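You operate a simulated robot arm through the tools that you are given. There is no shell and no other tool.

You are at the controls of a simulated robot arm. One attempt, no reset.

JOB
Swap the dotted card on the slide plate for the red bunch's card and dot it as it asks.
Fine: old card on the grey card ledge; one dot; new card stays on the slide, pushed in; wheel back to blank; the other card on the ledge stays bare.

The check looks at the end state, three seconds after you hand in, the way a careful person would. Anything else that was tipped, shoved, dropped, spilled or broken makes it a failure.

ROBOT AND FRAMES
A 7-joint arm with a two-finger parallel gripper, fixed in place. Base frame: the origin is at the foot of the arm, x ahead of it, y to its left, z up. Readings come in m, degrees, newtons and seconds.
With the tool pointing down near the work surface it reaches from about 0.24 to 0.68 m from the base axis. Its first joint turns from -66.0 to 66.0 degrees. Payload 2.4 kg.
The tool frame sits at the grasp point between the pads (the TCP): z along the fingers, y along the line on which they close. The tips reach 0.03 m beyond it. The gripper opens to 0.094 m. The fingers are 0.028 m wide and 0.01 m thick; the gripper's body (0.05 by 0.096 m) begins 0.055 m behind the TCP.
Orientation is that of the tool frame in the base frame, as a unit quaternion [x, y, z, w]. With the fingers straight down and closing along the base's y, the tool's x points along the base's -x, its y along +y and its z along -z.

CONTROLS
- The arm moves only by the tool jog_arm. Its argument "commands" is a list of rows, each an object of numbers (a shift or turn left out is 0, a gripper value left out holds the last): "wx", "wy", "wz": the turn, a rotation vector about the tool's x, y, z in units of 90 degrees (1.0 is 90 degrees); "dx", "dy", "dz": the shift along the tool's x, y, z in units of 250 mm (1.0 is 250 mm); "claw": the finger opening in m, from 0 to 0.094. In form: [{"wx": .., "wy": .., "wz": .., "dx": .., "dy": .., "dz": .., "claw": ..}, ...]. A call has 1 to 20 rows; each row is the pose to reach, as a shift and turn from the pose commanded when the call began, along the tool's axes at that moment. A call with a number of a shift or a turn outside -1 to 1 is refused whole. Rows are played at 5 a second. More than 0.05 m and 8.6 degrees between two rows, or a gripper value outside its range, and nothing of the call is played. Where a pose cannot be reached the arm comes as near as it can. A force on the tool above 50 N (or 10 N above the force at the start of the call, whichever is more), or a blocked arm, ends the call early, and 0.2 s more pass. The fingers move at their own pace (about 0.153 m/s each) and stop on an object; they squeeze with about 37 N. The grip force told is the motor's: it shows also when the fingers shut on nothing. Time passes only in rows, and 0.2 s behind the last, so rows that repeat a pose let the fingers close. It gives the time, the measured TCP pose, the force on the tool (base axes), the opening and the grip force at its end, in the units of the frame above (readings bear some noise), with the torque about the TCP (base axes, N m) and any sound that the robot's microphone picked up.
- Cameras (640 x 400 px; columns grow to the right, rows downward): "scene" is fixed at [0.0458, 0.4725, 1.4649]; the picture's right is [-0.63, -0.78, 0.00], its down [-0.44, 0.36, -0.82] and it looks along [0.64, -0.52, -0.57] (base axes); focal length 320 px, centre (320, 200). "wrist" rides on the gripper at [0.076, 0.014, -0.103] in the tool frame; the picture's right is [-0.18, 0.98, 0.00], its down [-0.75, -0.14, -0.64] and it looks along [-0.63, -0.12, 0.77] (tool axes); focal length 243 px, centre (320, 200). There is no depth. A picture from a camera that has moved, and an enlarged one, comes with that camera's place and axes in the base frame and with its lens. The place of the scene camera against the robot may be out by one fixed shift of up to 0.025 m in any direction.
- grab_frame(camera): a new picture of that camera. It takes no simulated time.
- close_up(camera, box): a new picture of the part [left, top, right, bottom] of that camera's present view, enlarged. It takes no simulated time.
- hand_in(): hands the job in; it is judged then, once.

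Nothing tells you positions but the pictures and the camera data. Unless the task says otherwise, let go and move clear before handing in.

The tools are called as name(argument=value, ...) on one line, values as JSON. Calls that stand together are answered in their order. jog_arm: Moves the arm, as the interface text tells. Its arguments: {"type":"object","properties":{"commands":{"type":"array","items":{"type":"object","properties":{"wx":{"type":"number"},"wy":{"type":"number"},"wz":{"type":"number"},"dx":{"type":"number"},"dy":{"type":"number"},"dz":{"type":"number"},"claw":{"type":"number"}}}}},"required":["commands"]} The other tools are called the same way: grab_frame (camera) takes a picture; close_up (camera, box) takes an enlarged picture of a part of a camera's view; hand_in () hands the job in.

At the start:

```text
time: 0.0
tool_pos: [0.3324, -0.0338, 1.1958]
orientation: [0.0, 1.0, 0.0, 0.0]
ft_force: [0.2, -1.1, 0.1]
wrist_torque: [0.0, 0.02, 0.03]
grip_width: 0.0939
grip_force: 0.0
```

scene: 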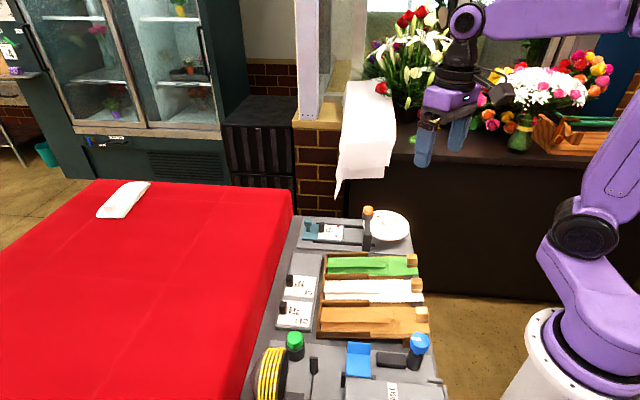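
wrist: 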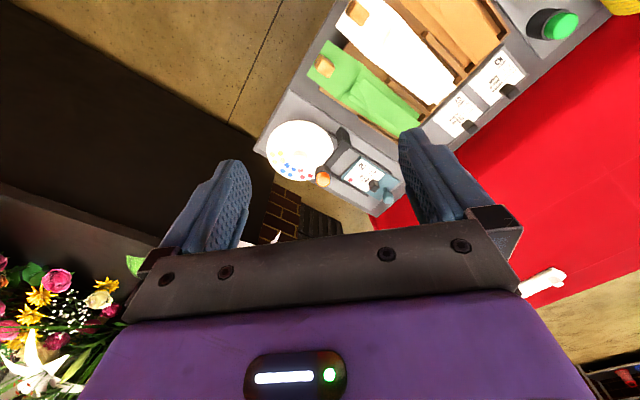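

I see a workbench with a slide stamping device (round wheel), cards on a ledge, and several wrapped trays. I will take close-ups first to understand the details.

close_up(camera="scene", box=[280, 195, 440, 295])

close_up(camera="scene", box=[260, 240, 360, 340])

close_up(camera="wrist", box=[250, 100, 410, 220])

close_up(camera="wrist", box=[400, 20, 560, 140])

close_up(camera="scene", box=[240, 320, 460, 400])

```text
4.00 times, centred on (360, 245) of scene
camera zoom: at [0.0458, 0.4725, 1.4649], right [-0.63, -0.78, 0.0], down [-0.44, 0.36, -0.82], along [0.64, -0.52, -0.57], focal length 1280 px, centre (160, 20)
```

zoom: 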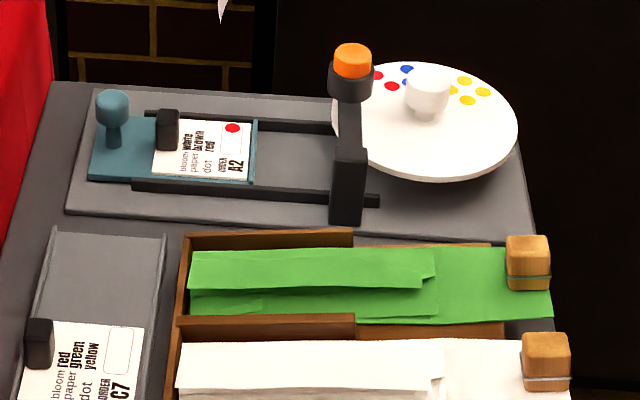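

```text
4.00 times, centred on (310, 290) of scene
camera zoom: at [0.0458, 0.4725, 1.4649], right [-0.63, -0.78, 0.0], down [-0.44, 0.36, -0.82], along [0.64, -0.52, -0.57], focal length 1280 px, centre (360, -160)
```

zoom: 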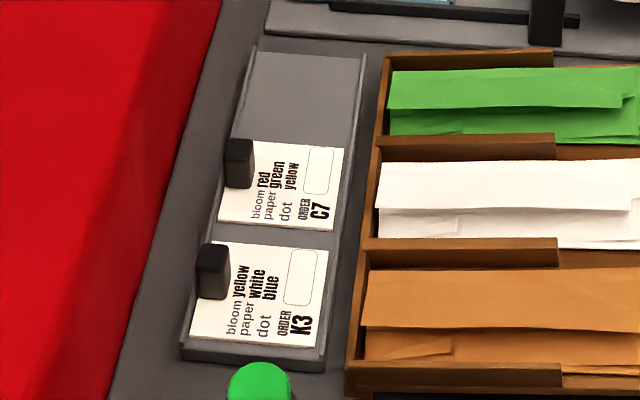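

```text
3.33 times, centred on (330, 160) of wrist
camera zoom: at [0.2556, -0.0177, 1.2991], right [0.18, 0.98, 0.0], down [0.75, -0.14, 0.64], along [0.63, -0.12, -0.77], focal length 809 px, centre (287, 333)
```

zoom: 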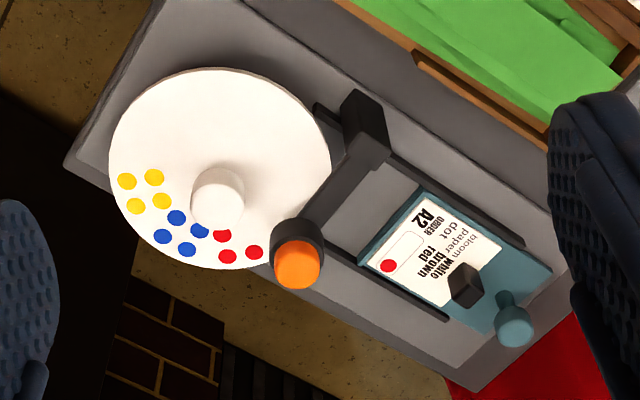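

```text
3.33 times, centred on (480, 80) of wrist
camera zoom: at [0.2556, -0.0177, 1.2991], right [0.18, 0.98, 0.0], down [0.75, -0.14, 0.64], along [0.63, -0.12, -0.77], focal length 809 px, centre (-213, 600)
```

zoom: 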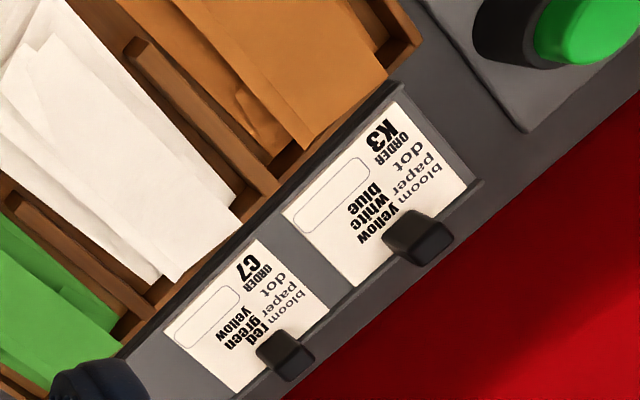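

```text
2.91 times, centred on (350, 360) of scene
camera zoom: at [0.0458, 0.4725, 1.4649], right [-0.63, -0.78, 0.0], down [-0.44, 0.36, -0.82], along [0.64, -0.52, -0.57], focal length 931 px, centre (233, -266)
```

zoom: 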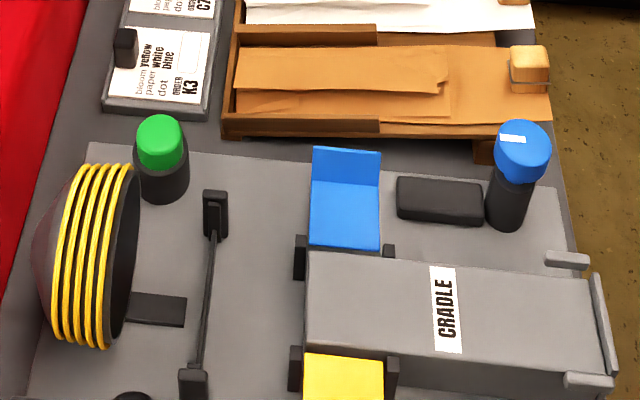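

I see the stamping device: the slide holds card A2 (red dot), the wheel has yellow, blue and red pads, and there is an orange press cap. The red bunch's card is C7, which asks for a yellow dot, and it lies in the middle of the ledge. The working surface is near z≈0.87, so I will drop the wrist camera closer to study the device.

jog_arm(commands=[{"dz": 0.13, "dy": 0.07}, {"dz": 0.26, "dy": 0.14}, {"dz": 0.4, "dy": 0.2}])

grab_frame(camera="wrist")

close_up(camera="wrist", box=[220, 40, 460, 190])

```text
time: 0.8
tool_pos: [0.3338, 0.0158, 1.0964]
orientation: [0.0, 1.0, 0.0, 0.0]
ft_force: [-0.7, -0.2, 0.7]
wrist_torque: [0.02, -0.03, 0.0]
grip_width: 0.0941
grip_force: 0.0
```

```text
taken
camera wrist: at [0.2568, 0.0319, 1.1992], right [0.18, 0.98, 0.0], down [0.75, -0.14, 0.64], along [0.63, -0.12, -0.77], focal length 243 px, centre (320, 200)
```

wrist: 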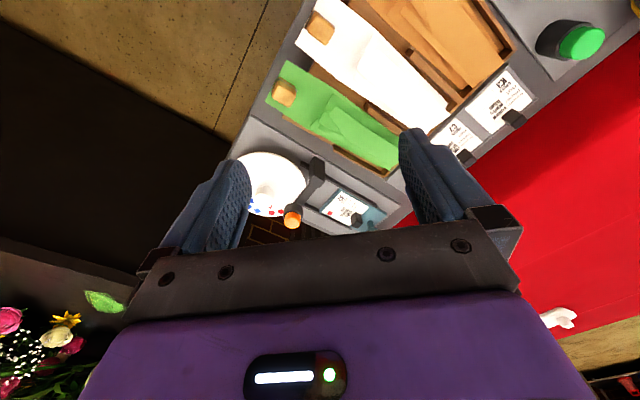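

```text
2.67 times, centred on (340, 115) of wrist
camera zoom: at [0.2568, 0.0319, 1.1992], right [0.18, 0.98, 0.0], down [0.75, -0.14, 0.64], along [0.63, -0.12, -0.77], focal length 647 px, centre (267, 427)
```

zoom: 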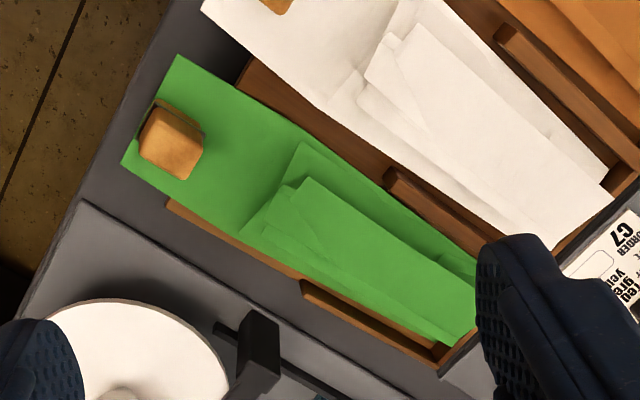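

The wrist image is upside-down: the top is nearer the robot, and the grasp point is at the centre. I will shift forward so the device shows between the fingers.

jog_arm(commands=[{"dx": -0.16, "dy": -0.03}, {"dx": -0.32, "dy": -0.06}])

grab_frame(camera="wrist")

close_up(camera="wrist", box=[220, 60, 430, 230])

```text
time: 1.4
tool_pos: [0.414, 0.0019, 1.0968]
orientation: [0.0, 1.0, 0.0, 0.001]
ft_force: [0.1, 0.4, 0.2]
wrist_torque: [-0.01, 0.01, 0.01]
grip_width: 0.0937
grip_force: 0.1
```

```text
taken
camera wrist: at [0.3374, 0.0167, 1.1993], right [0.18, 0.98, 0.0], down [0.75, -0.14, 0.64], along [0.63, -0.12, -0.77], focal length 243 px, centre (320, 200)
```

wrist: 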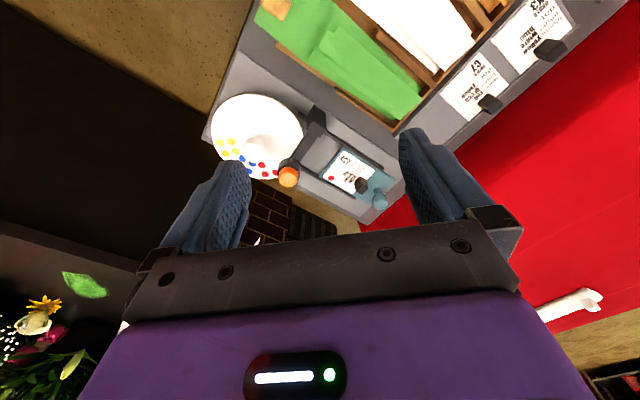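

```text
2.35 times, centred on (325, 145) of wrist
camera zoom: at [0.3374, 0.0167, 1.1993], right [0.18, 0.98, 0.0], down [0.75, -0.14, 0.64], along [0.63, -0.12, -0.77], focal length 571 px, centre (308, 329)
```

zoom: 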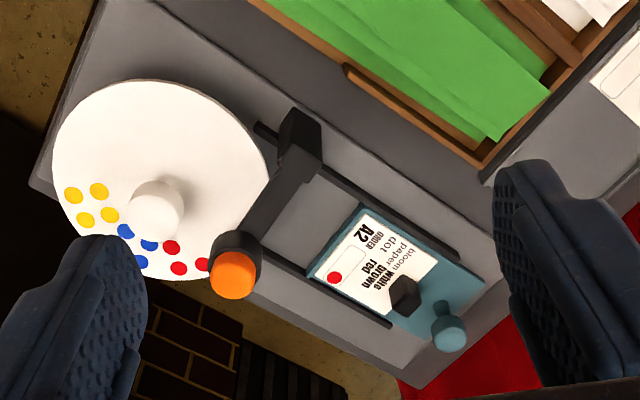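

The device axis runs at about 45° in the base frame. The card surface is at z≈0.838, the orange cap is near (0.512, -0.060, 0.927) and the wheel knob is near (0.475, -0.099, 0.896). Next I will yaw 45° and come closer for a clearer look.

jog_arm(commands=[{"wz": 0.083, "dx": -0.07, "dz": 0.065}, {"wz": 0.166, "dx": -0.14, "dz": 0.13}, {"wz": 0.25, "dx": -0.21, "dz": 0.195}, {"wz": 0.333, "dx": -0.28, "dz": 0.26}, {"wz": 0.416, "dx": -0.35, "dz": 0.325}, {"wz": 0.5, "dx": -0.43, "dz": 0.385}])

grab_frame(camera="wrist")

close_up(camera="wrist", box=[180, 30, 460, 205])

```text
time: 2.8
tool_pos: [0.5213, 0.0032, 1.0012]
orientation: [0.384, 0.923, 0.0, 0.001]
ft_force: [0.1, -0.8, 0.0]
wrist_torque: [0.03, 0.0, 0.03]
grip_width: 0.0939
grip_force: 0.0
```

```text
taken
camera wrist: at [0.4768, 0.0684, 1.1035], right [0.83, 0.56, 0.0], down [0.43, -0.63, 0.64], along [0.36, -0.53, -0.77], focal length 243 px, centre (320, 200)
```

wrist: 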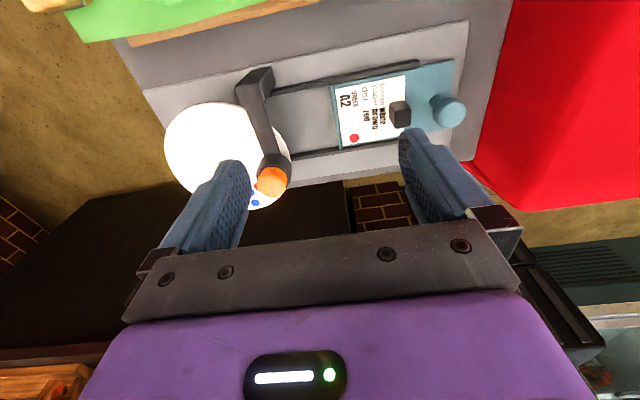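

```text
2.29 times, centred on (320, 118) of wrist
camera zoom: at [0.4768, 0.0684, 1.1035], right [0.83, 0.56, 0.0], down [0.43, -0.63, 0.64], along [0.36, -0.53, -0.77], focal length 555 px, centre (320, 389)
```

zoom: 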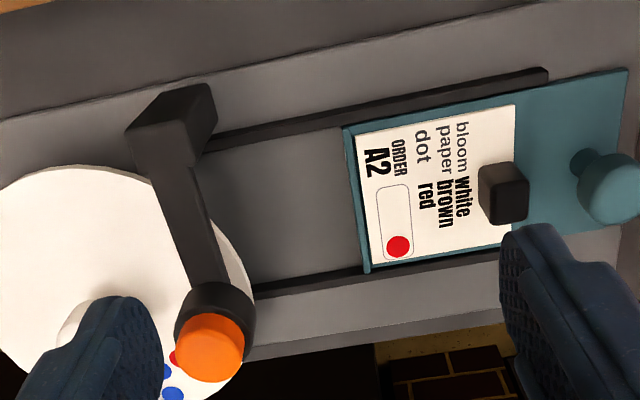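

The slide rail runs along u≈(0.70, 0.71), and the A2 tab is near (0.597, 0.042). Now I will look at the ledge from closer up.

jog_arm(commands=[{"dx": 0.13, "dy": 0.08}, {"dx": 0.26, "dy": 0.16}, {"dx": 0.39, "dy": 0.24}, {"dx": 0.52, "dy": 0.32}, {"dx": 0.66, "dy": 0.4}])

grab_frame(camera="wrist")

close_up(camera="wrist", box=[180, 0, 460, 175])

```text
time: 4.0
tool_pos: [0.4727, 0.1906, 1.0004]
orientation: [0.382, 0.924, 0.0, 0.0]
ft_force: [-0.4, 0.6, 0.4]
wrist_torque: [-0.02, -0.01, 0.0]
grip_width: 0.0941
grip_force: 0.2
```

```text
taken
camera wrist: at [0.4291, 0.2548, 1.1027], right [0.83, 0.56, 0.0], down [0.43, -0.63, 0.64], along [0.36, -0.53, -0.77], focal length 243 px, centre (320, 200)
```

wrist: 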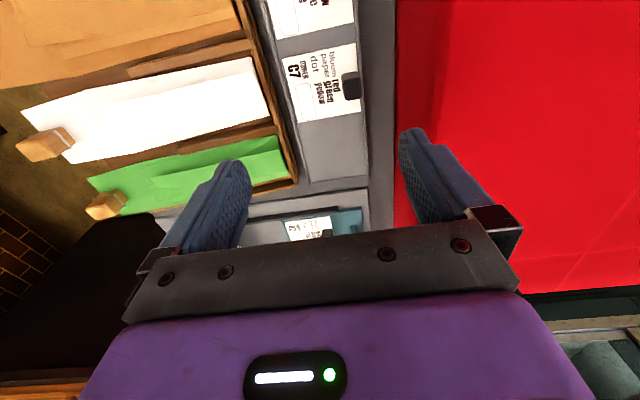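

```text
2.29 times, centred on (320, 88) of wrist
camera zoom: at [0.4291, 0.2548, 1.1027], right [0.83, 0.56, 0.0], down [0.43, -0.63, 0.64], along [0.36, -0.53, -0.77], focal length 555 px, centre (320, 457)
```

zoom: 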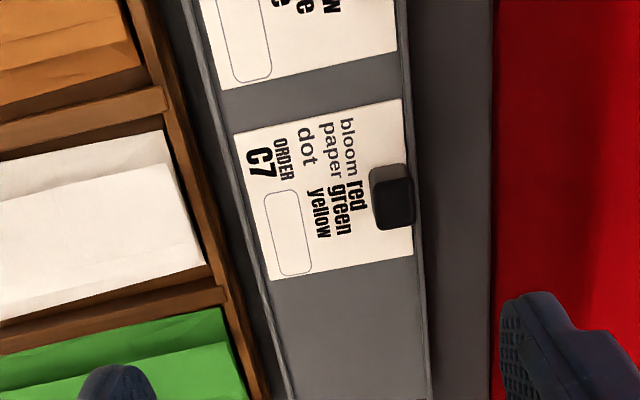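

The C7 tab is near (0.490, 0.217), and the ledge has low lips with an empty slot on its far side. Gripping the tabs across v (yaw −45°) keeps the fingers clear of the slide handle. I will turn to that yaw and look at the wheel.

jog_arm(commands=[{"wz": -0.083, "dx": -0.07, "dy": -0.074}, {"wz": -0.167, "dx": -0.141, "dy": -0.148}, {"wz": -0.25, "dx": -0.211, "dy": -0.222}, {"wz": -0.333, "dx": -0.281, "dy": -0.296}, {"wz": -0.417, "dx": -0.351, "dy": -0.37}, {"wz": -0.5, "dx": -0.4215, "dy": -0.444}, {"wz": -0.583, "dx": -0.492, "dy": -0.518}, {"wz": -0.667, "dx": -0.562, "dy": -0.592}, {"wz": -0.75, "dx": -0.632, "dy": -0.666}, {"wz": -0.833, "dx": -0.703, "dy": -0.74}, {"wz": -0.917, "dx": -0.773, "dy": -0.814}, {"wz": -1.0, "dx": -0.843, "dy": -0.888}])

grab_frame(camera="wrist")

close_up(camera="wrist", box=[220, 20, 420, 190])

```text
time: 6.6
tool_pos: [0.4666, -0.1171, 1.0014]
orientation: [-0.383, 0.924, 0.0, 0.001]
ft_force: [-0.5, -0.1, -0.4]
wrist_torque: [-0.01, 0.0, 0.02]
grip_width: 0.0941
grip_force: 0.0
```

```text
taken
camera wrist: at [0.403, -0.1602, 1.1036], right [-0.57, 0.82, 0.0], down [0.63, 0.43, 0.64], along [0.53, 0.36, -0.77], focal length 243 px, centre (320, 200)
```

wrist: 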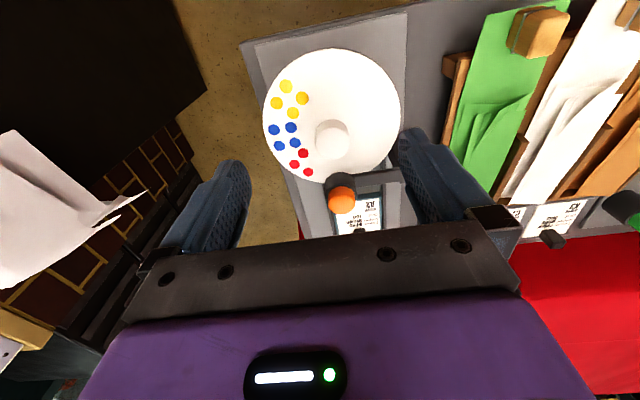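

```text
2.35 times, centred on (320, 105) of wrist
camera zoom: at [0.403, -0.1602, 1.1036], right [-0.57, 0.82, 0.0], down [0.63, 0.43, 0.64], along [0.53, 0.36, -0.77], focal length 571 px, centre (320, 424)
```

zoom: 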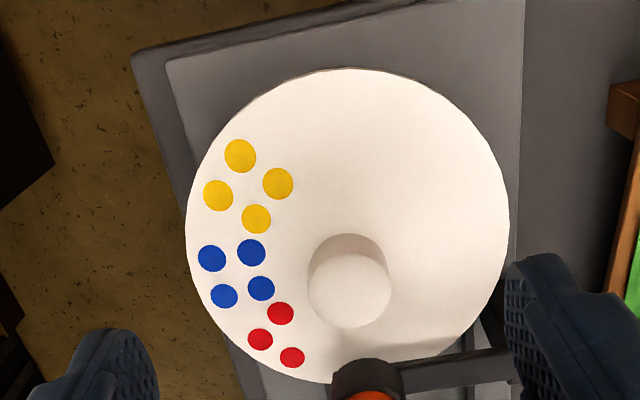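

The wheel has four 2x2 groups spaced at 45°: blank at the plunger, red at −45°, blue at −90° and yellow at −135°. The disc top is at z≈0.883 and the knob, about 30 mm across, is at (0.476, -0.0975) with its top at 0.910. First I will hover above the A2 tab to aim the grasp.

jog_arm(commands=[{"dx": -0.164, "dy": 0.016}, {"dx": -0.328, "dy": 0.032}, {"dx": -0.492, "dy": 0.049}, {"dx": -0.656, "dy": 0.065}, {"dx": -0.819, "dy": 0.081}, {"dx": -0.819, "dy": 0.081, "dz": 0.166}])

grab_frame(camera="wrist")

close_up(camera="wrist", box=[220, 50, 420, 200])

```text
time: 8.0
tool_pos: [0.5964, 0.0422, 0.9592]
orientation: [-0.382, 0.924, 0.0, 0.0]
ft_force: [0.9, 0.0, -0.2]
wrist_torque: [-0.01, 0.01, 0.03]
grip_width: 0.0938
grip_force: 0.1
```

```text
taken
camera wrist: at [0.5315, -0.001, 1.0624], right [-0.56, 0.83, 0.0], down [0.63, 0.43, 0.64], along [0.53, 0.36, -0.77], focal length 243 px, centre (320, 200)
```

wrist: 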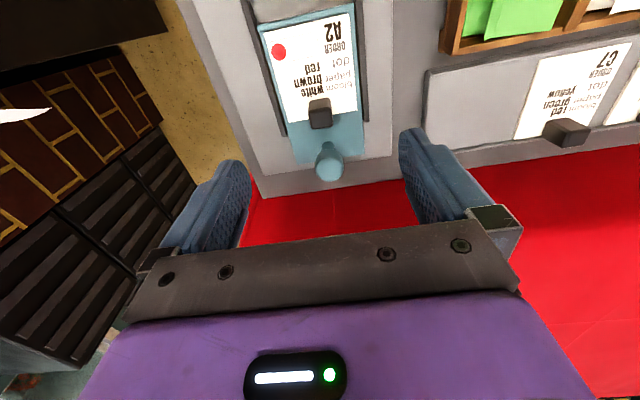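

```text
2.67 times, centred on (320, 125) of wrist
camera zoom: at [0.5315, -0.001, 1.0624], right [-0.56, 0.83, 0.0], down [0.63, 0.43, 0.64], along [0.53, 0.36, -0.77], focal length 647 px, centre (320, 400)
```

zoom: 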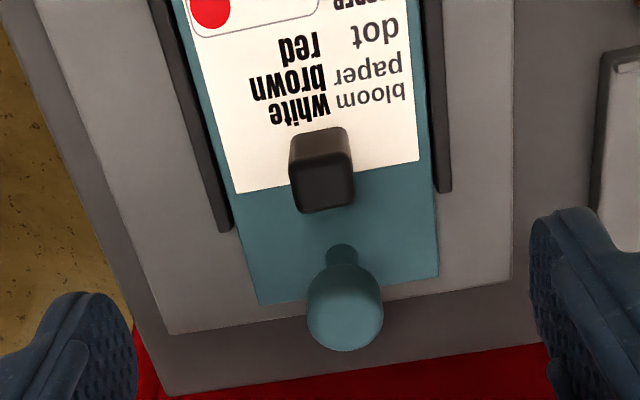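

close_up(camera="wrist", box=[290, 85, 354, 125])

close_up(camera="wrist", box=[288, 120, 376, 190])

close_up(camera="scene", box=[290, 205, 354, 250])

```text
10.00 times, centred on (322, 105) of wrist
camera zoom: at [0.5315, -0.001, 1.0624], right [-0.56, 0.83, 0.0], down [0.63, 0.43, 0.64], along [0.53, 0.36, -0.77], focal length 2426 px, centre (300, 1150)
```

zoom: 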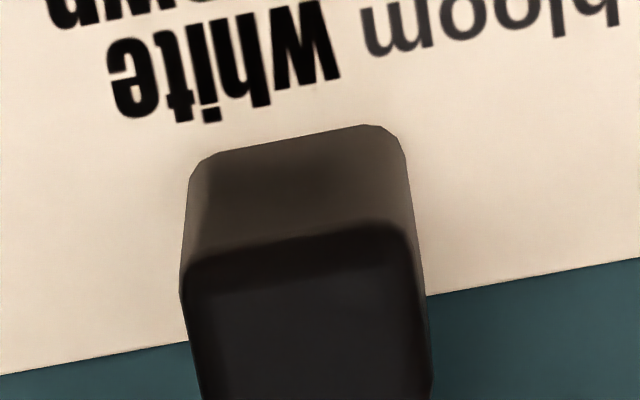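

```text
5.71 times, centred on (332, 155) of wrist
camera zoom: at [0.5315, -0.001, 1.0624], right [-0.56, 0.83, 0.0], down [0.63, 0.43, 0.64], along [0.53, 0.36, -0.77], focal length 1386 px, centre (251, 457)
```

zoom: 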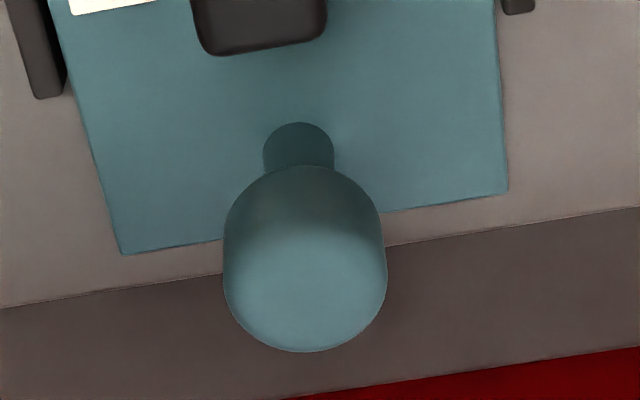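

```text
8.89 times, centred on (322, 228) of scene
camera zoom: at [0.0458, 0.4725, 1.4649], right [-0.63, -0.78, 0.0], down [-0.44, 0.36, -0.82], along [0.64, -0.52, -0.57], focal length 2844 px, centre (302, -44)
```

zoom: 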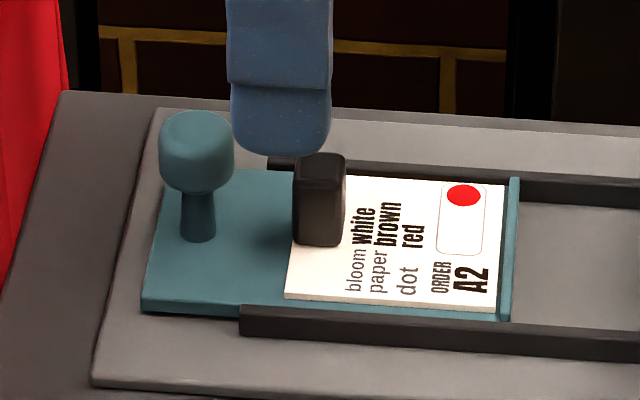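

The A2 tab is about 17×19 mm and 25 mm tall, centred near (0.596, 0.0445) with its top at z≈0.862. Before gripping it I need the ledge height and the empty slot location, so I will zoom in on the ledge from here.

close_up(camera="wrist", box=[420, 30, 640, 180])

close_up(camera="scene", box=[270, 245, 350, 340])

```text
2.67 times, centred on (530, 105) of wrist
camera zoom: at [0.5315, -0.001, 1.0624], right [-0.56, 0.83, 0.0], down [0.63, 0.43, 0.64], along [0.53, 0.36, -0.77], focal length 647 px, centre (-240, 453)
```

zoom: 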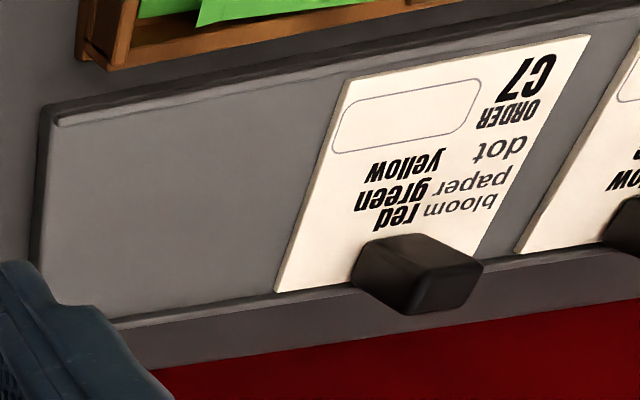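

```text
4.21 times, centred on (310, 292) of scene
camera zoom: at [0.0458, 0.4725, 1.4649], right [-0.63, -0.78, 0.0], down [-0.44, 0.36, -0.82], along [0.64, -0.52, -0.57], focal length 1347 px, centre (362, -190)
```

zoom: 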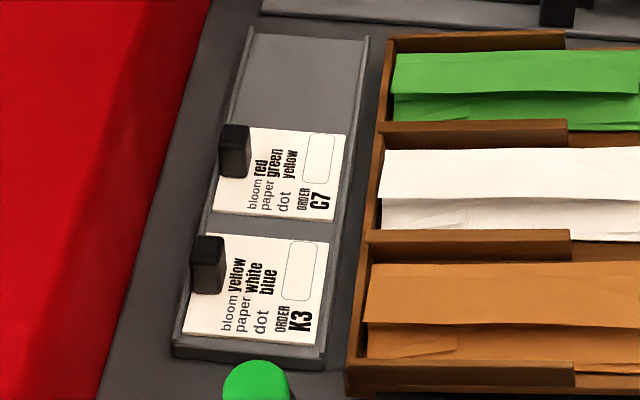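

After recomputing with tighter camera axes, the card planes on the slide and ledge are both at z≈0.853 and the tab top is ≈0.877. The A2 tab centre is near (0.591, 0.041). I will descend to just above the tab with the fingers narrowed, then check the alignment.

jog_arm(commands=[{"dx": 0.018, "dy": 0.0136, "dz": 0.05, "claw": 0.036}, {"dx": 0.018, "dy": 0.0136, "dz": 0.157, "claw": 0.036}, {"dx": 0.018, "dy": 0.0136, "dz": 0.157, "claw": 0.036}])

grab_frame(camera="wrist")

close_up(camera="wrist", box=[260, 90, 380, 190])

close_up(camera="scene", box=[290, 195, 354, 250])

```text
time: 8.8
tool_pos: [0.5913, 0.0413, 0.9179]
orientation: [-0.382, 0.924, 0.0, 0.0]
ft_force: [-0.4, 1.1, 0.3]
wrist_torque: [0.01, -0.01, 0.02]
grip_width: 0.0361
grip_force: 0.1
```

```text
taken
camera wrist: at [0.5267, -0.0015, 1.0208], right [-0.56, 0.83, 0.0], down [0.63, 0.43, 0.64], along [0.53, 0.36, -0.77], focal length 243 px, centre (320, 200)
```

wrist: 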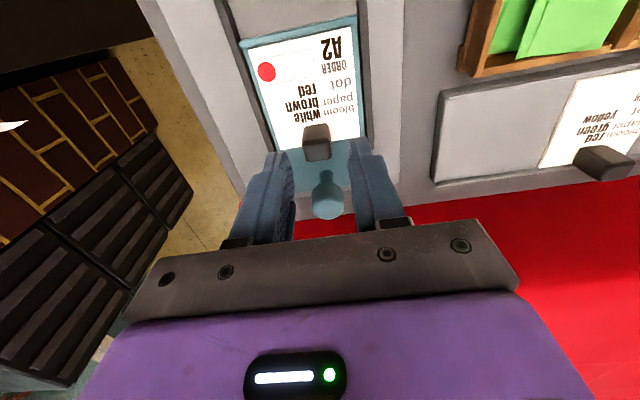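

```text
4.00 times, centred on (320, 140) of wrist
camera zoom: at [0.5267, -0.0015, 1.0208], right [-0.56, 0.83, 0.0], down [0.63, 0.43, 0.64], along [0.53, 0.36, -0.77], focal length 970 px, centre (320, 440)
```

zoom: 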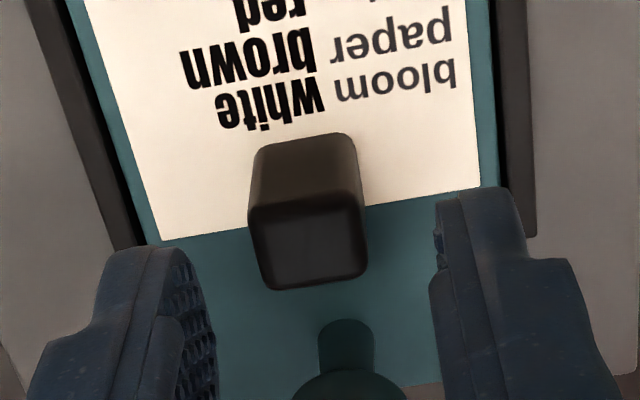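

```text
7.27 times, centred on (322, 222) of scene
camera zoom: at [0.0458, 0.4725, 1.4649], right [-0.63, -0.78, 0.0], down [-0.44, 0.36, -0.82], along [0.64, -0.52, -0.57], focal length 2327 px, centre (306, 36)
```

zoom: 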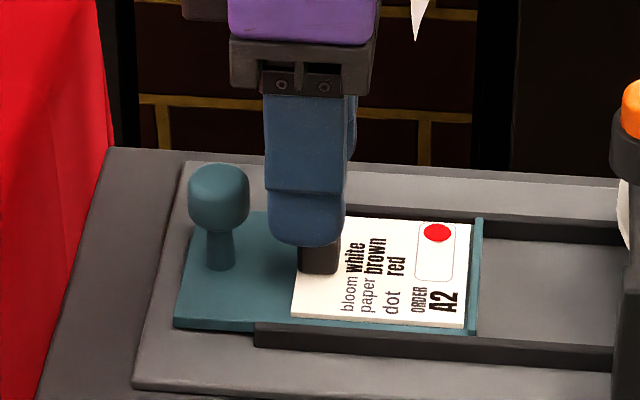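

The tab sits between the fingers, offset about 1.5 mm to the −v side. I will correct that and descend so the tips stay a few millimetres above the card.

jog_arm(commands=[{"dy": -0.0064, "dz": 0.04}, {"dy": -0.0064, "dz": 0.08}, {"dy": -0.0064, "dz": 0.116}])

close_up(camera="wrist", box=[260, 100, 380, 200])

close_up(camera="scene", box=[290, 195, 354, 250])

```text
time: 9.6
tool_pos: [0.5924, 0.0395, 0.8897]
orientation: [-0.383, 0.924, -0.001, 0.0]
ft_force: [-0.1, -0.9, 0.0]
wrist_torque: [0.03, 0.0, -0.01]
grip_width: 0.0361
grip_force: 0.0
```

```text
4.00 times, centred on (320, 150) of wrist
camera zoom: at [0.5282, -0.0032, 0.9922], right [-0.56, 0.83, 0.0], down [0.63, 0.43, 0.64], along [0.53, 0.36, -0.77], focal length 970 px, centre (320, 400)
```

zoom: 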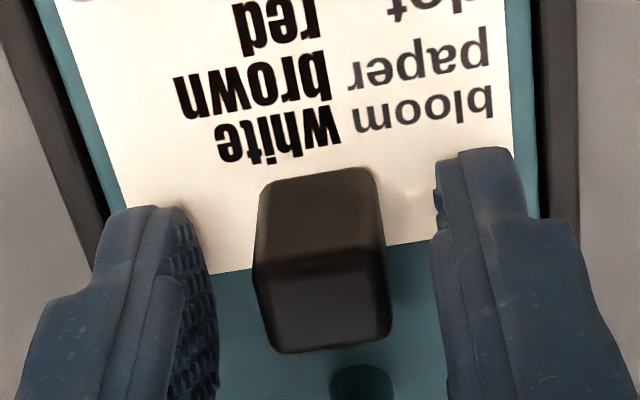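

```text
7.27 times, centred on (322, 222) of scene
camera zoom: at [0.0458, 0.4725, 1.4649], right [-0.63, -0.78, 0.0], down [-0.44, 0.36, -0.82], along [0.64, -0.52, -0.57], focal length 2327 px, centre (306, 36)
```

zoom: 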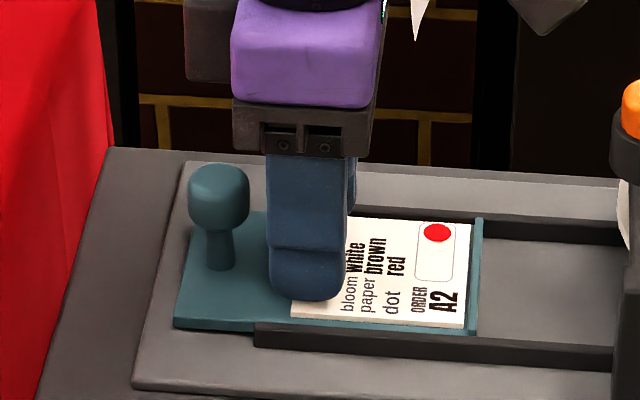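

The fingers are centred on the tab, so I will close on it and lift slightly.

jog_arm(commands=[{"claw": 0.0}, {"claw": 0.0}, {"claw": 0.0}])

jog_arm(commands=[{"dz": -0.04, "claw": 0.0}, {"dz": -0.08, "claw": 0.0}, {"dz": -0.12, "claw": 0.0}])

close_up(camera="wrist", box=[220, 60, 420, 210])

close_up(camera="scene", box=[290, 185, 370, 250])

```text
time: 10.4
tool_pos: [0.5928, 0.0392, 0.891]
orientation: [-0.382, 0.924, 0.0, 0.0]
ft_force: [-0.2, -0.7, -0.1]
wrist_torque: [-0.01, 0.0, 0.01]
grip_width: 0.0164
grip_force: 37.2
```

```text
time: 11.2
tool_pos: [0.5924, 0.0402, 0.9211]
orientation: [-0.382, 0.924, 0.0, 0.0]
ft_force: [-0.3, 0.1, 0.1]
wrist_torque: [0.02, -0.03, 0.03]
grip_width: 0.0163
grip_force: 36.9
```

```text
2.67 times, centred on (320, 135) of wrist
camera zoom: at [0.5275, -0.0027, 1.0234], right [-0.56, 0.83, 0.0], down [0.63, 0.43, 0.64], along [0.53, 0.36, -0.77], focal length 647 px, centre (320, 373)
```

zoom: 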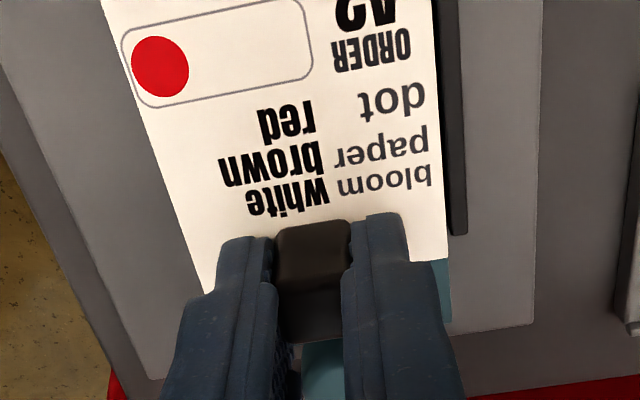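

```text
6.15 times, centred on (330, 218) of scene
camera zoom: at [0.0458, 0.4725, 1.4649], right [-0.63, -0.78, 0.0], down [-0.44, 0.36, -0.82], along [0.64, -0.52, -0.57], focal length 1969 px, centre (258, 92)
```

zoom: 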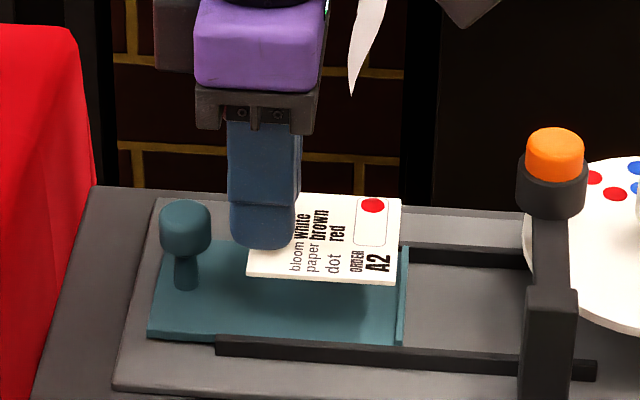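

The card is held level. I will raise it clear of the handle and carry it to hover above the empty ledge slot.

jog_arm(commands=[{"dz": -0.16, "claw": 0.0}, {"dz": -0.16, "dx": -0.053, "dy": 0.129, "claw": 0.0}, {"dz": -0.16, "dx": -0.106, "dy": 0.258, "claw": 0.0}, {"dz": -0.16, "dx": -0.159, "dy": 0.387, "claw": 0.0}, {"dz": -0.16, "dx": -0.208, "dy": 0.5156, "claw": 0.0}, {"dz": -0.1, "dx": -0.208, "dy": 0.5156, "claw": 0.0}])

grab_frame(camera="wrist")

close_up(camera="wrist", box=[220, 20, 470, 200])

close_up(camera="scene", box=[270, 225, 370, 310])

```text
time: 12.6
tool_pos: [0.5378, 0.1697, 0.9437]
orientation: [-0.383, 0.924, 0.0, 0.0]
ft_force: [-0.2, -0.4, -0.8]
wrist_torque: [-0.01, 0.01, -0.01]
grip_width: 0.0163
grip_force: 37.3
```

```text
taken
camera wrist: at [0.4733, 0.126, 1.0466], right [-0.56, 0.83, 0.0], down [0.63, 0.43, 0.64], along [0.53, 0.36, -0.77], focal length 243 px, centre (320, 200)
```

wrist: 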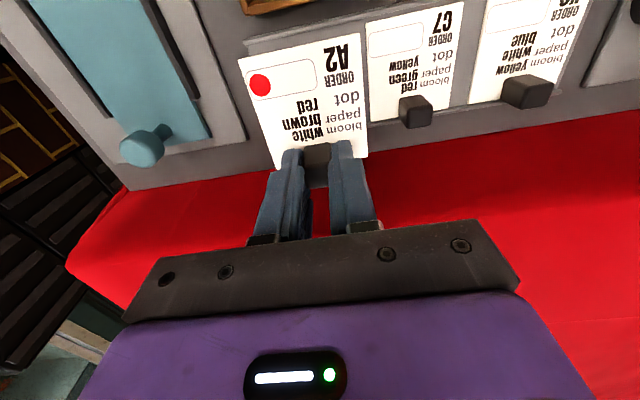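

```text
2.22 times, centred on (345, 110) of wrist
camera zoom: at [0.4733, 0.126, 1.0466], right [-0.56, 0.83, 0.0], down [0.63, 0.43, 0.64], along [0.53, 0.36, -0.77], focal length 539 px, centre (264, 400)
```

zoom: 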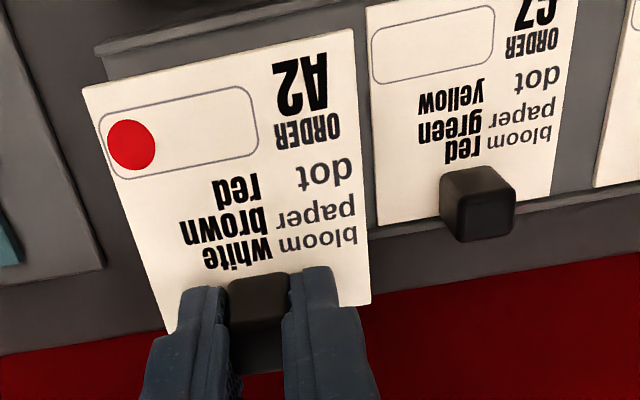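

```text
4.71 times, centred on (320, 268) of scene
camera zoom: at [0.0458, 0.4725, 1.4649], right [-0.63, -0.78, 0.0], down [-0.44, 0.36, -0.82], along [0.64, -0.52, -0.57], focal length 1506 px, centre (320, -118)
```

zoom: 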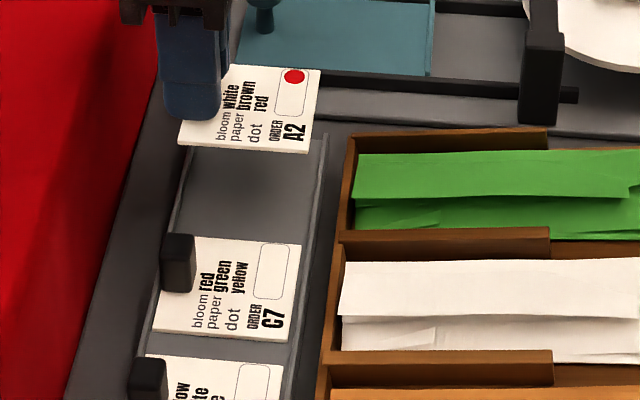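

The held card's top plane is 35 mm below the TCP and the card is square to the ledge. It lines up with C7 in u to within 1 mm and has about 10 mm of clearance on each side. I will lower it to just above the ledge.

jog_arm(commands=[{"dz": 0.06, "dx": -0.003, "claw": 0.0}, {"dz": 0.12, "dx": -0.003, "claw": 0.0}, {"dz": 0.187, "dx": -0.003, "claw": 0.0}])

close_up(camera="wrist", box=[220, 20, 470, 200])

close_up(camera="scene", box=[280, 235, 350, 290])

```text
time: 13.4
tool_pos: [0.536, 0.1711, 0.8986]
orientation: [-0.383, 0.924, 0.0, -0.001]
ft_force: [-0.1, 0.5, -0.5]
wrist_torque: [-0.02, 0.03, -0.01]
grip_width: 0.0163
grip_force: 36.8
```

```text
2.22 times, centred on (345, 110) of wrist
camera zoom: at [0.4726, 0.1264, 1.0015], right [-0.56, 0.83, 0.0], down [0.63, 0.43, 0.64], along [0.53, 0.36, -0.77], focal length 539 px, centre (264, 400)
```

zoom: 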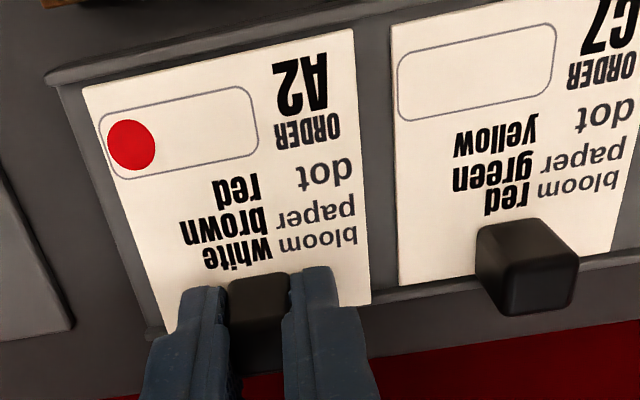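

```text
7.27 times, centred on (315, 262) of scene
camera zoom: at [0.0458, 0.4725, 1.4649], right [-0.63, -0.78, 0.0], down [-0.44, 0.36, -0.82], along [0.64, -0.52, -0.57], focal length 2327 px, centre (356, -254)
```

zoom: 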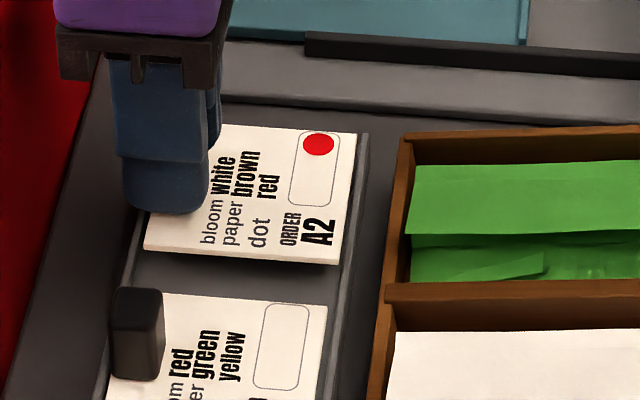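

close_up(camera="wrist", box=[230, 20, 430, 75])

close_up(camera="wrist", box=[280, 110, 420, 180])

```text
3.20 times, centred on (330, 48) of wrist
camera zoom: at [0.4726, 0.1264, 1.0015], right [-0.56, 0.83, 0.0], down [0.63, 0.43, 0.64], along [0.53, 0.36, -0.77], focal length 776 px, centre (288, 688)
```

zoom: 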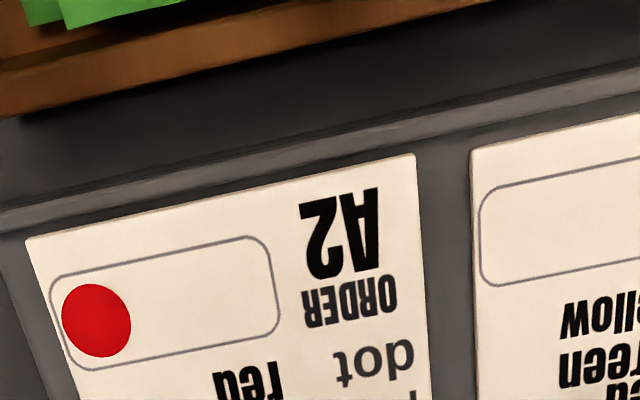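

```text
4.57 times, centred on (350, 145) of wrist
camera zoom: at [0.4726, 0.1264, 1.0015], right [-0.56, 0.83, 0.0], down [0.63, 0.43, 0.64], along [0.53, 0.36, -0.77], focal length 1109 px, centre (183, 451)
```

zoom: 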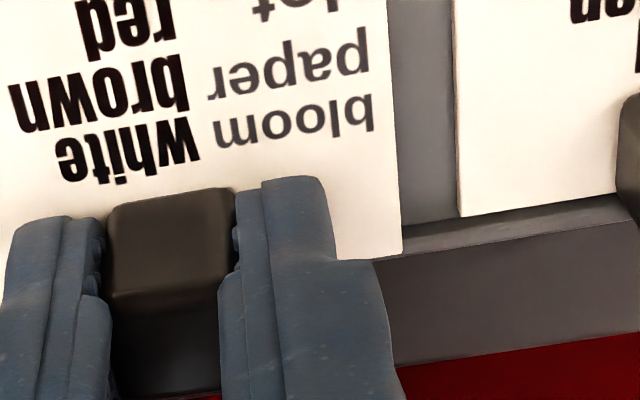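

The lips leave 2–3 mm on each side of a card. I will shift 1.2 mm to +u and lower gently until I feel contact.

jog_arm(commands=[{"dz": 0.01, "dx": -0.005, "claw": 0.0}, {"dz": 0.02, "dx": -0.005, "claw": 0.0}, {"dz": 0.026, "dx": -0.005, "claw": 0.0}, {"dz": 0.032, "dx": -0.005, "claw": 0.0}])

close_up(camera="wrist", box=[220, 20, 470, 200])

close_up(camera="scene", box=[280, 235, 350, 290])

```text
time: 14.4
tool_pos: [0.5393, 0.17, 0.8913]
orientation: [-0.383, 0.924, 0.0, 0.0]
ft_force: [1.6, 0.2, -0.9]
wrist_torque: [0.04, -0.01, 0.01]
grip_width: 0.0165
grip_force: 37.0
```

```text
2.22 times, centred on (345, 110) of wrist
camera zoom: at [0.4748, 0.1271, 0.9931], right [-0.56, 0.83, 0.0], down [0.63, 0.43, 0.64], along [0.53, 0.36, -0.77], focal length 539 px, centre (264, 400)
```

zoom: 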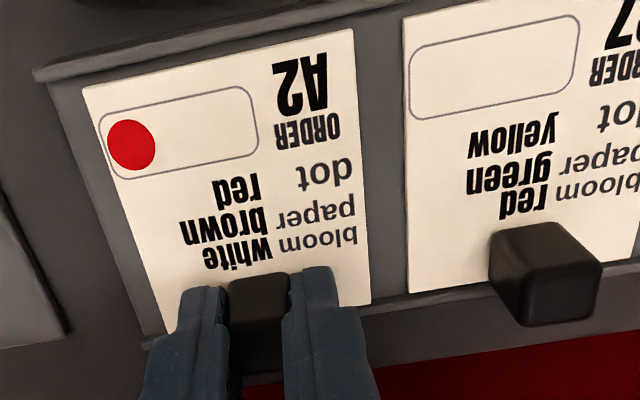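

```text
7.27 times, centred on (315, 262) of scene
camera zoom: at [0.0458, 0.4725, 1.4649], right [-0.63, -0.78, 0.0], down [-0.44, 0.36, -0.82], along [0.64, -0.52, -0.57], focal length 2327 px, centre (356, -254)
```

zoom: 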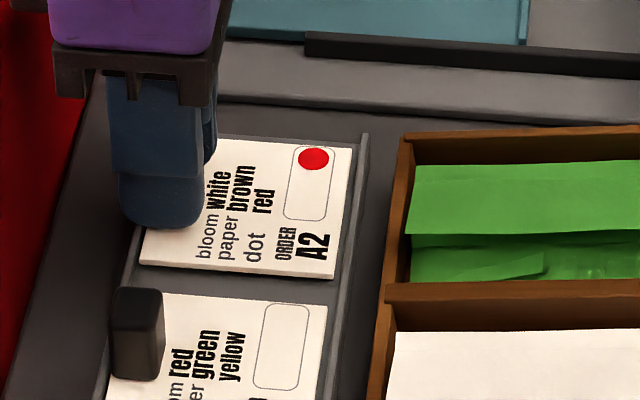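

The held card lines up exactly with C7 and is about 3 mm above its plane. I will lower in 1 mm steps.

jog_arm(commands=[{"dz": 0.004, "claw": 0.0}, {"dz": 0.008, "claw": 0.0}, {"dz": 0.011, "claw": 0.0}, {"dz": 0.011, "claw": 0.0}])

close_up(camera="wrist", box=[220, 20, 470, 200])

close_up(camera="scene", box=[280, 235, 350, 290])

```text
time: 15.4
tool_pos: [0.5391, 0.1708, 0.888]
orientation: [-0.382, 0.924, 0.0, 0.0]
ft_force: [-0.2, -0.3, -0.2]
wrist_torque: [-0.03, 0.02, 0.0]
grip_width: 0.0162
grip_force: 37.1
```

```text
2.22 times, centred on (345, 110) of wrist
camera zoom: at [0.4749, 0.1275, 0.9905], right [-0.56, 0.83, 0.0], down [0.63, 0.43, 0.64], along [0.53, 0.36, -0.77], focal length 539 px, centre (264, 400)
```

zoom: 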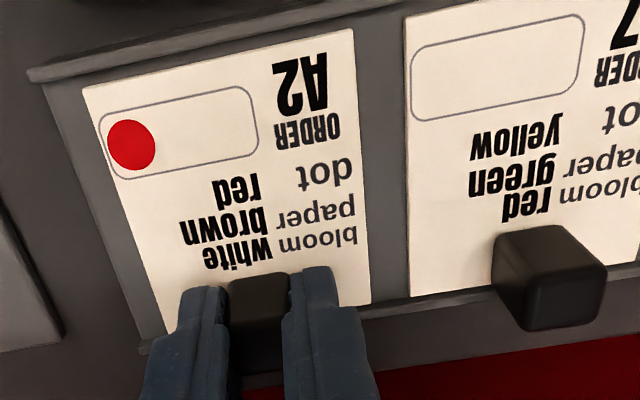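

```text
7.27 times, centred on (315, 262) of scene
camera zoom: at [0.0458, 0.4725, 1.4649], right [-0.63, -0.78, 0.0], down [-0.44, 0.36, -0.82], along [0.64, -0.52, -0.57], focal length 2327 px, centre (356, -254)
```

zoom: 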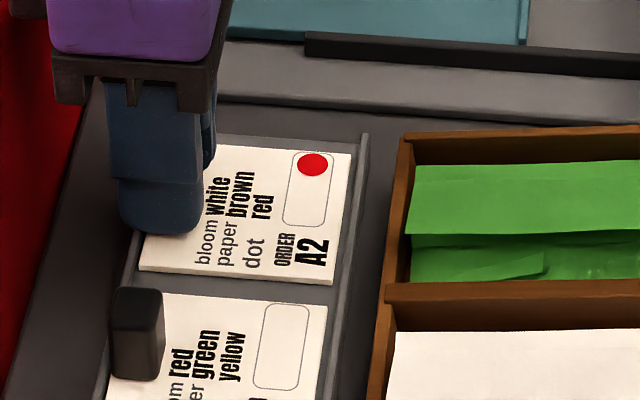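

The card now appears level with C7, so I will creep down another millimetre to confirm contact.

jog_arm(commands=[{"dz": 0.002, "claw": 0.0}, {"dz": 0.004, "claw": 0.0}, {"dz": 0.004, "claw": 0.0}])

```text
time: 16.2
tool_pos: [0.5395, 0.17, 0.888]
orientation: [-0.382, 0.924, 0.0, 0.0]
ft_force: [-0.4, 0.6, 4.1]
wrist_torque: [-0.05, 0.11, -0.05]
grip_width: 0.0165
grip_force: 37.4
```

Contact is confirmed at about 4 N. I will release and rise straight up.

jog_arm(commands=[{"claw": 0.034}, {"claw": 0.034}])

jog_arm(commands=[{"dz": -0.06}, {"dz": -0.14}, {"dz": -0.22}])

grab_frame(camera="wrist")

close_up(camera="wrist", box=[220, 20, 470, 200])

close_up(camera="scene", box=[270, 235, 350, 310])

```text
time: 16.8
tool_pos: [0.5387, 0.17, 0.8869]
orientation: [-0.382, 0.924, 0.0, 0.0]
ft_force: [-0.2, -0.1, 0.1]
wrist_torque: [-0.01, -0.01, 0.0]
grip_width: 0.0339
grip_force: 0.0
```

```text
time: 17.6
tool_pos: [0.5381, 0.1709, 0.9436]
orientation: [-0.382, 0.924, 0.0, 0.0]
ft_force: [-0.4, 0.6, 0.5]
wrist_torque: [0.01, -0.03, -0.01]
grip_width: 0.0336
grip_force: 0.0
```

```text
taken
camera wrist: at [0.4743, 0.127, 1.0457], right [-0.56, 0.83, 0.0], down [0.63, 0.43, 0.64], along [0.53, 0.36, -0.77], focal length 243 px, centre (320, 200)
```

wrist: 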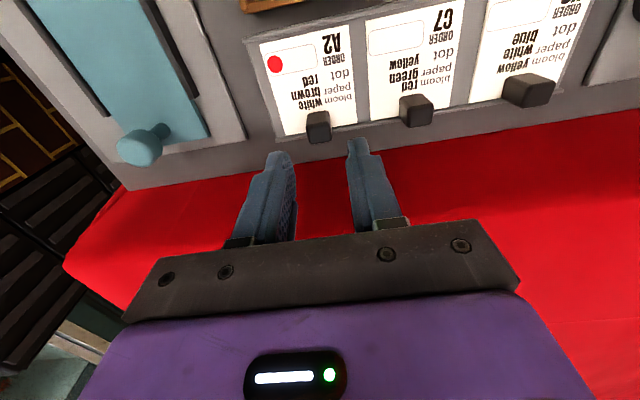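

```text
2.22 times, centred on (345, 110) of wrist
camera zoom: at [0.4743, 0.127, 1.0457], right [-0.56, 0.83, 0.0], down [0.63, 0.43, 0.64], along [0.53, 0.36, -0.77], focal length 539 px, centre (264, 400)
```

zoom: 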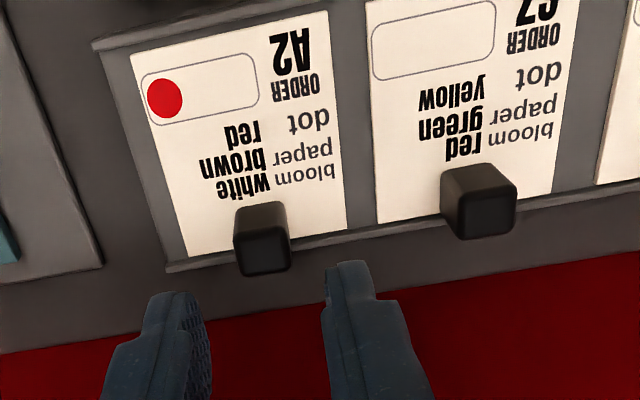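

```text
5.33 times, centred on (310, 272) of scene
camera zoom: at [0.0458, 0.4725, 1.4649], right [-0.63, -0.78, 0.0], down [-0.44, 0.36, -0.82], along [0.64, -0.52, -0.57], focal length 1706 px, centre (373, -187)
```

zoom: 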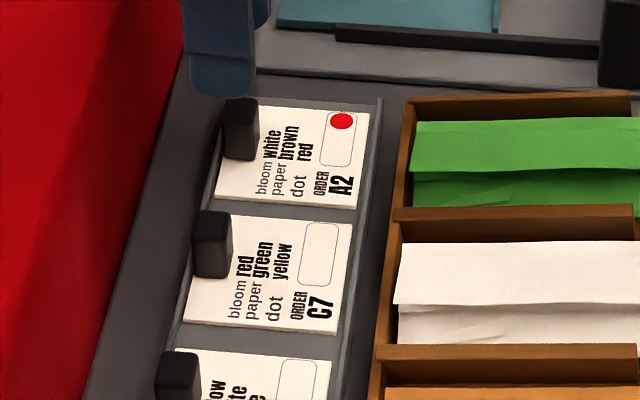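

A2 is sitting flat on the ledge. Now I will move over the C7 tab, about 71 mm along +v, and check the alignment.

jog_arm(commands=[{"dy": 0.142}, {"dy": 0.285}, {"dy": 0.285, "dz": 0.1}])

close_up(camera="wrist", box=[260, 80, 380, 190])

grab_frame(camera="wrist")

```text
time: 18.4
tool_pos: [0.4877, 0.2197, 0.9164]
orientation: [-0.383, 0.924, 0.0, 0.0]
ft_force: [-0.3, -0.6, -1.1]
wrist_torque: [-0.01, -0.02, 0.01]
grip_width: 0.0338
grip_force: 0.1
```

```text
3.64 times, centred on (320, 135) of wrist
camera zoom: at [0.4245, 0.176, 1.0188], right [-0.56, 0.83, 0.0], down [0.63, 0.43, 0.64], along [0.53, 0.36, -0.77], focal length 882 px, centre (320, 436)
```

zoom: 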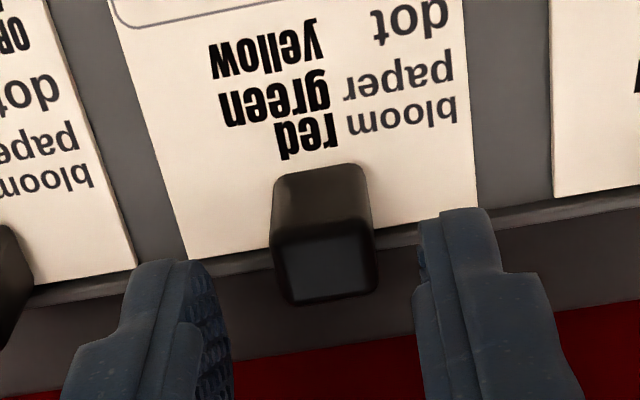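

```text
taken
camera wrist: at [0.4245, 0.176, 1.0188], right [-0.56, 0.83, 0.0], down [0.63, 0.43, 0.64], along [0.53, 0.36, -0.77], focal length 243 px, centre (320, 200)
```

wrist: 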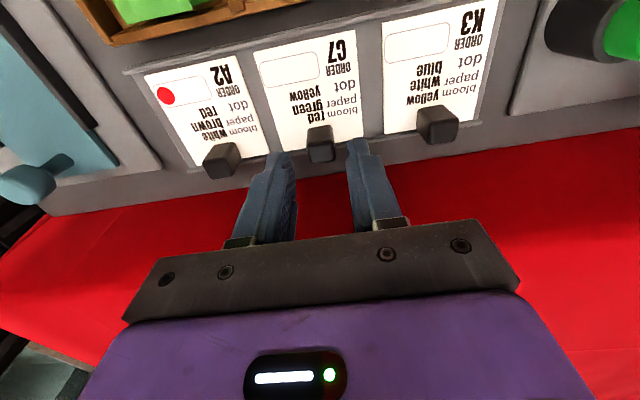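

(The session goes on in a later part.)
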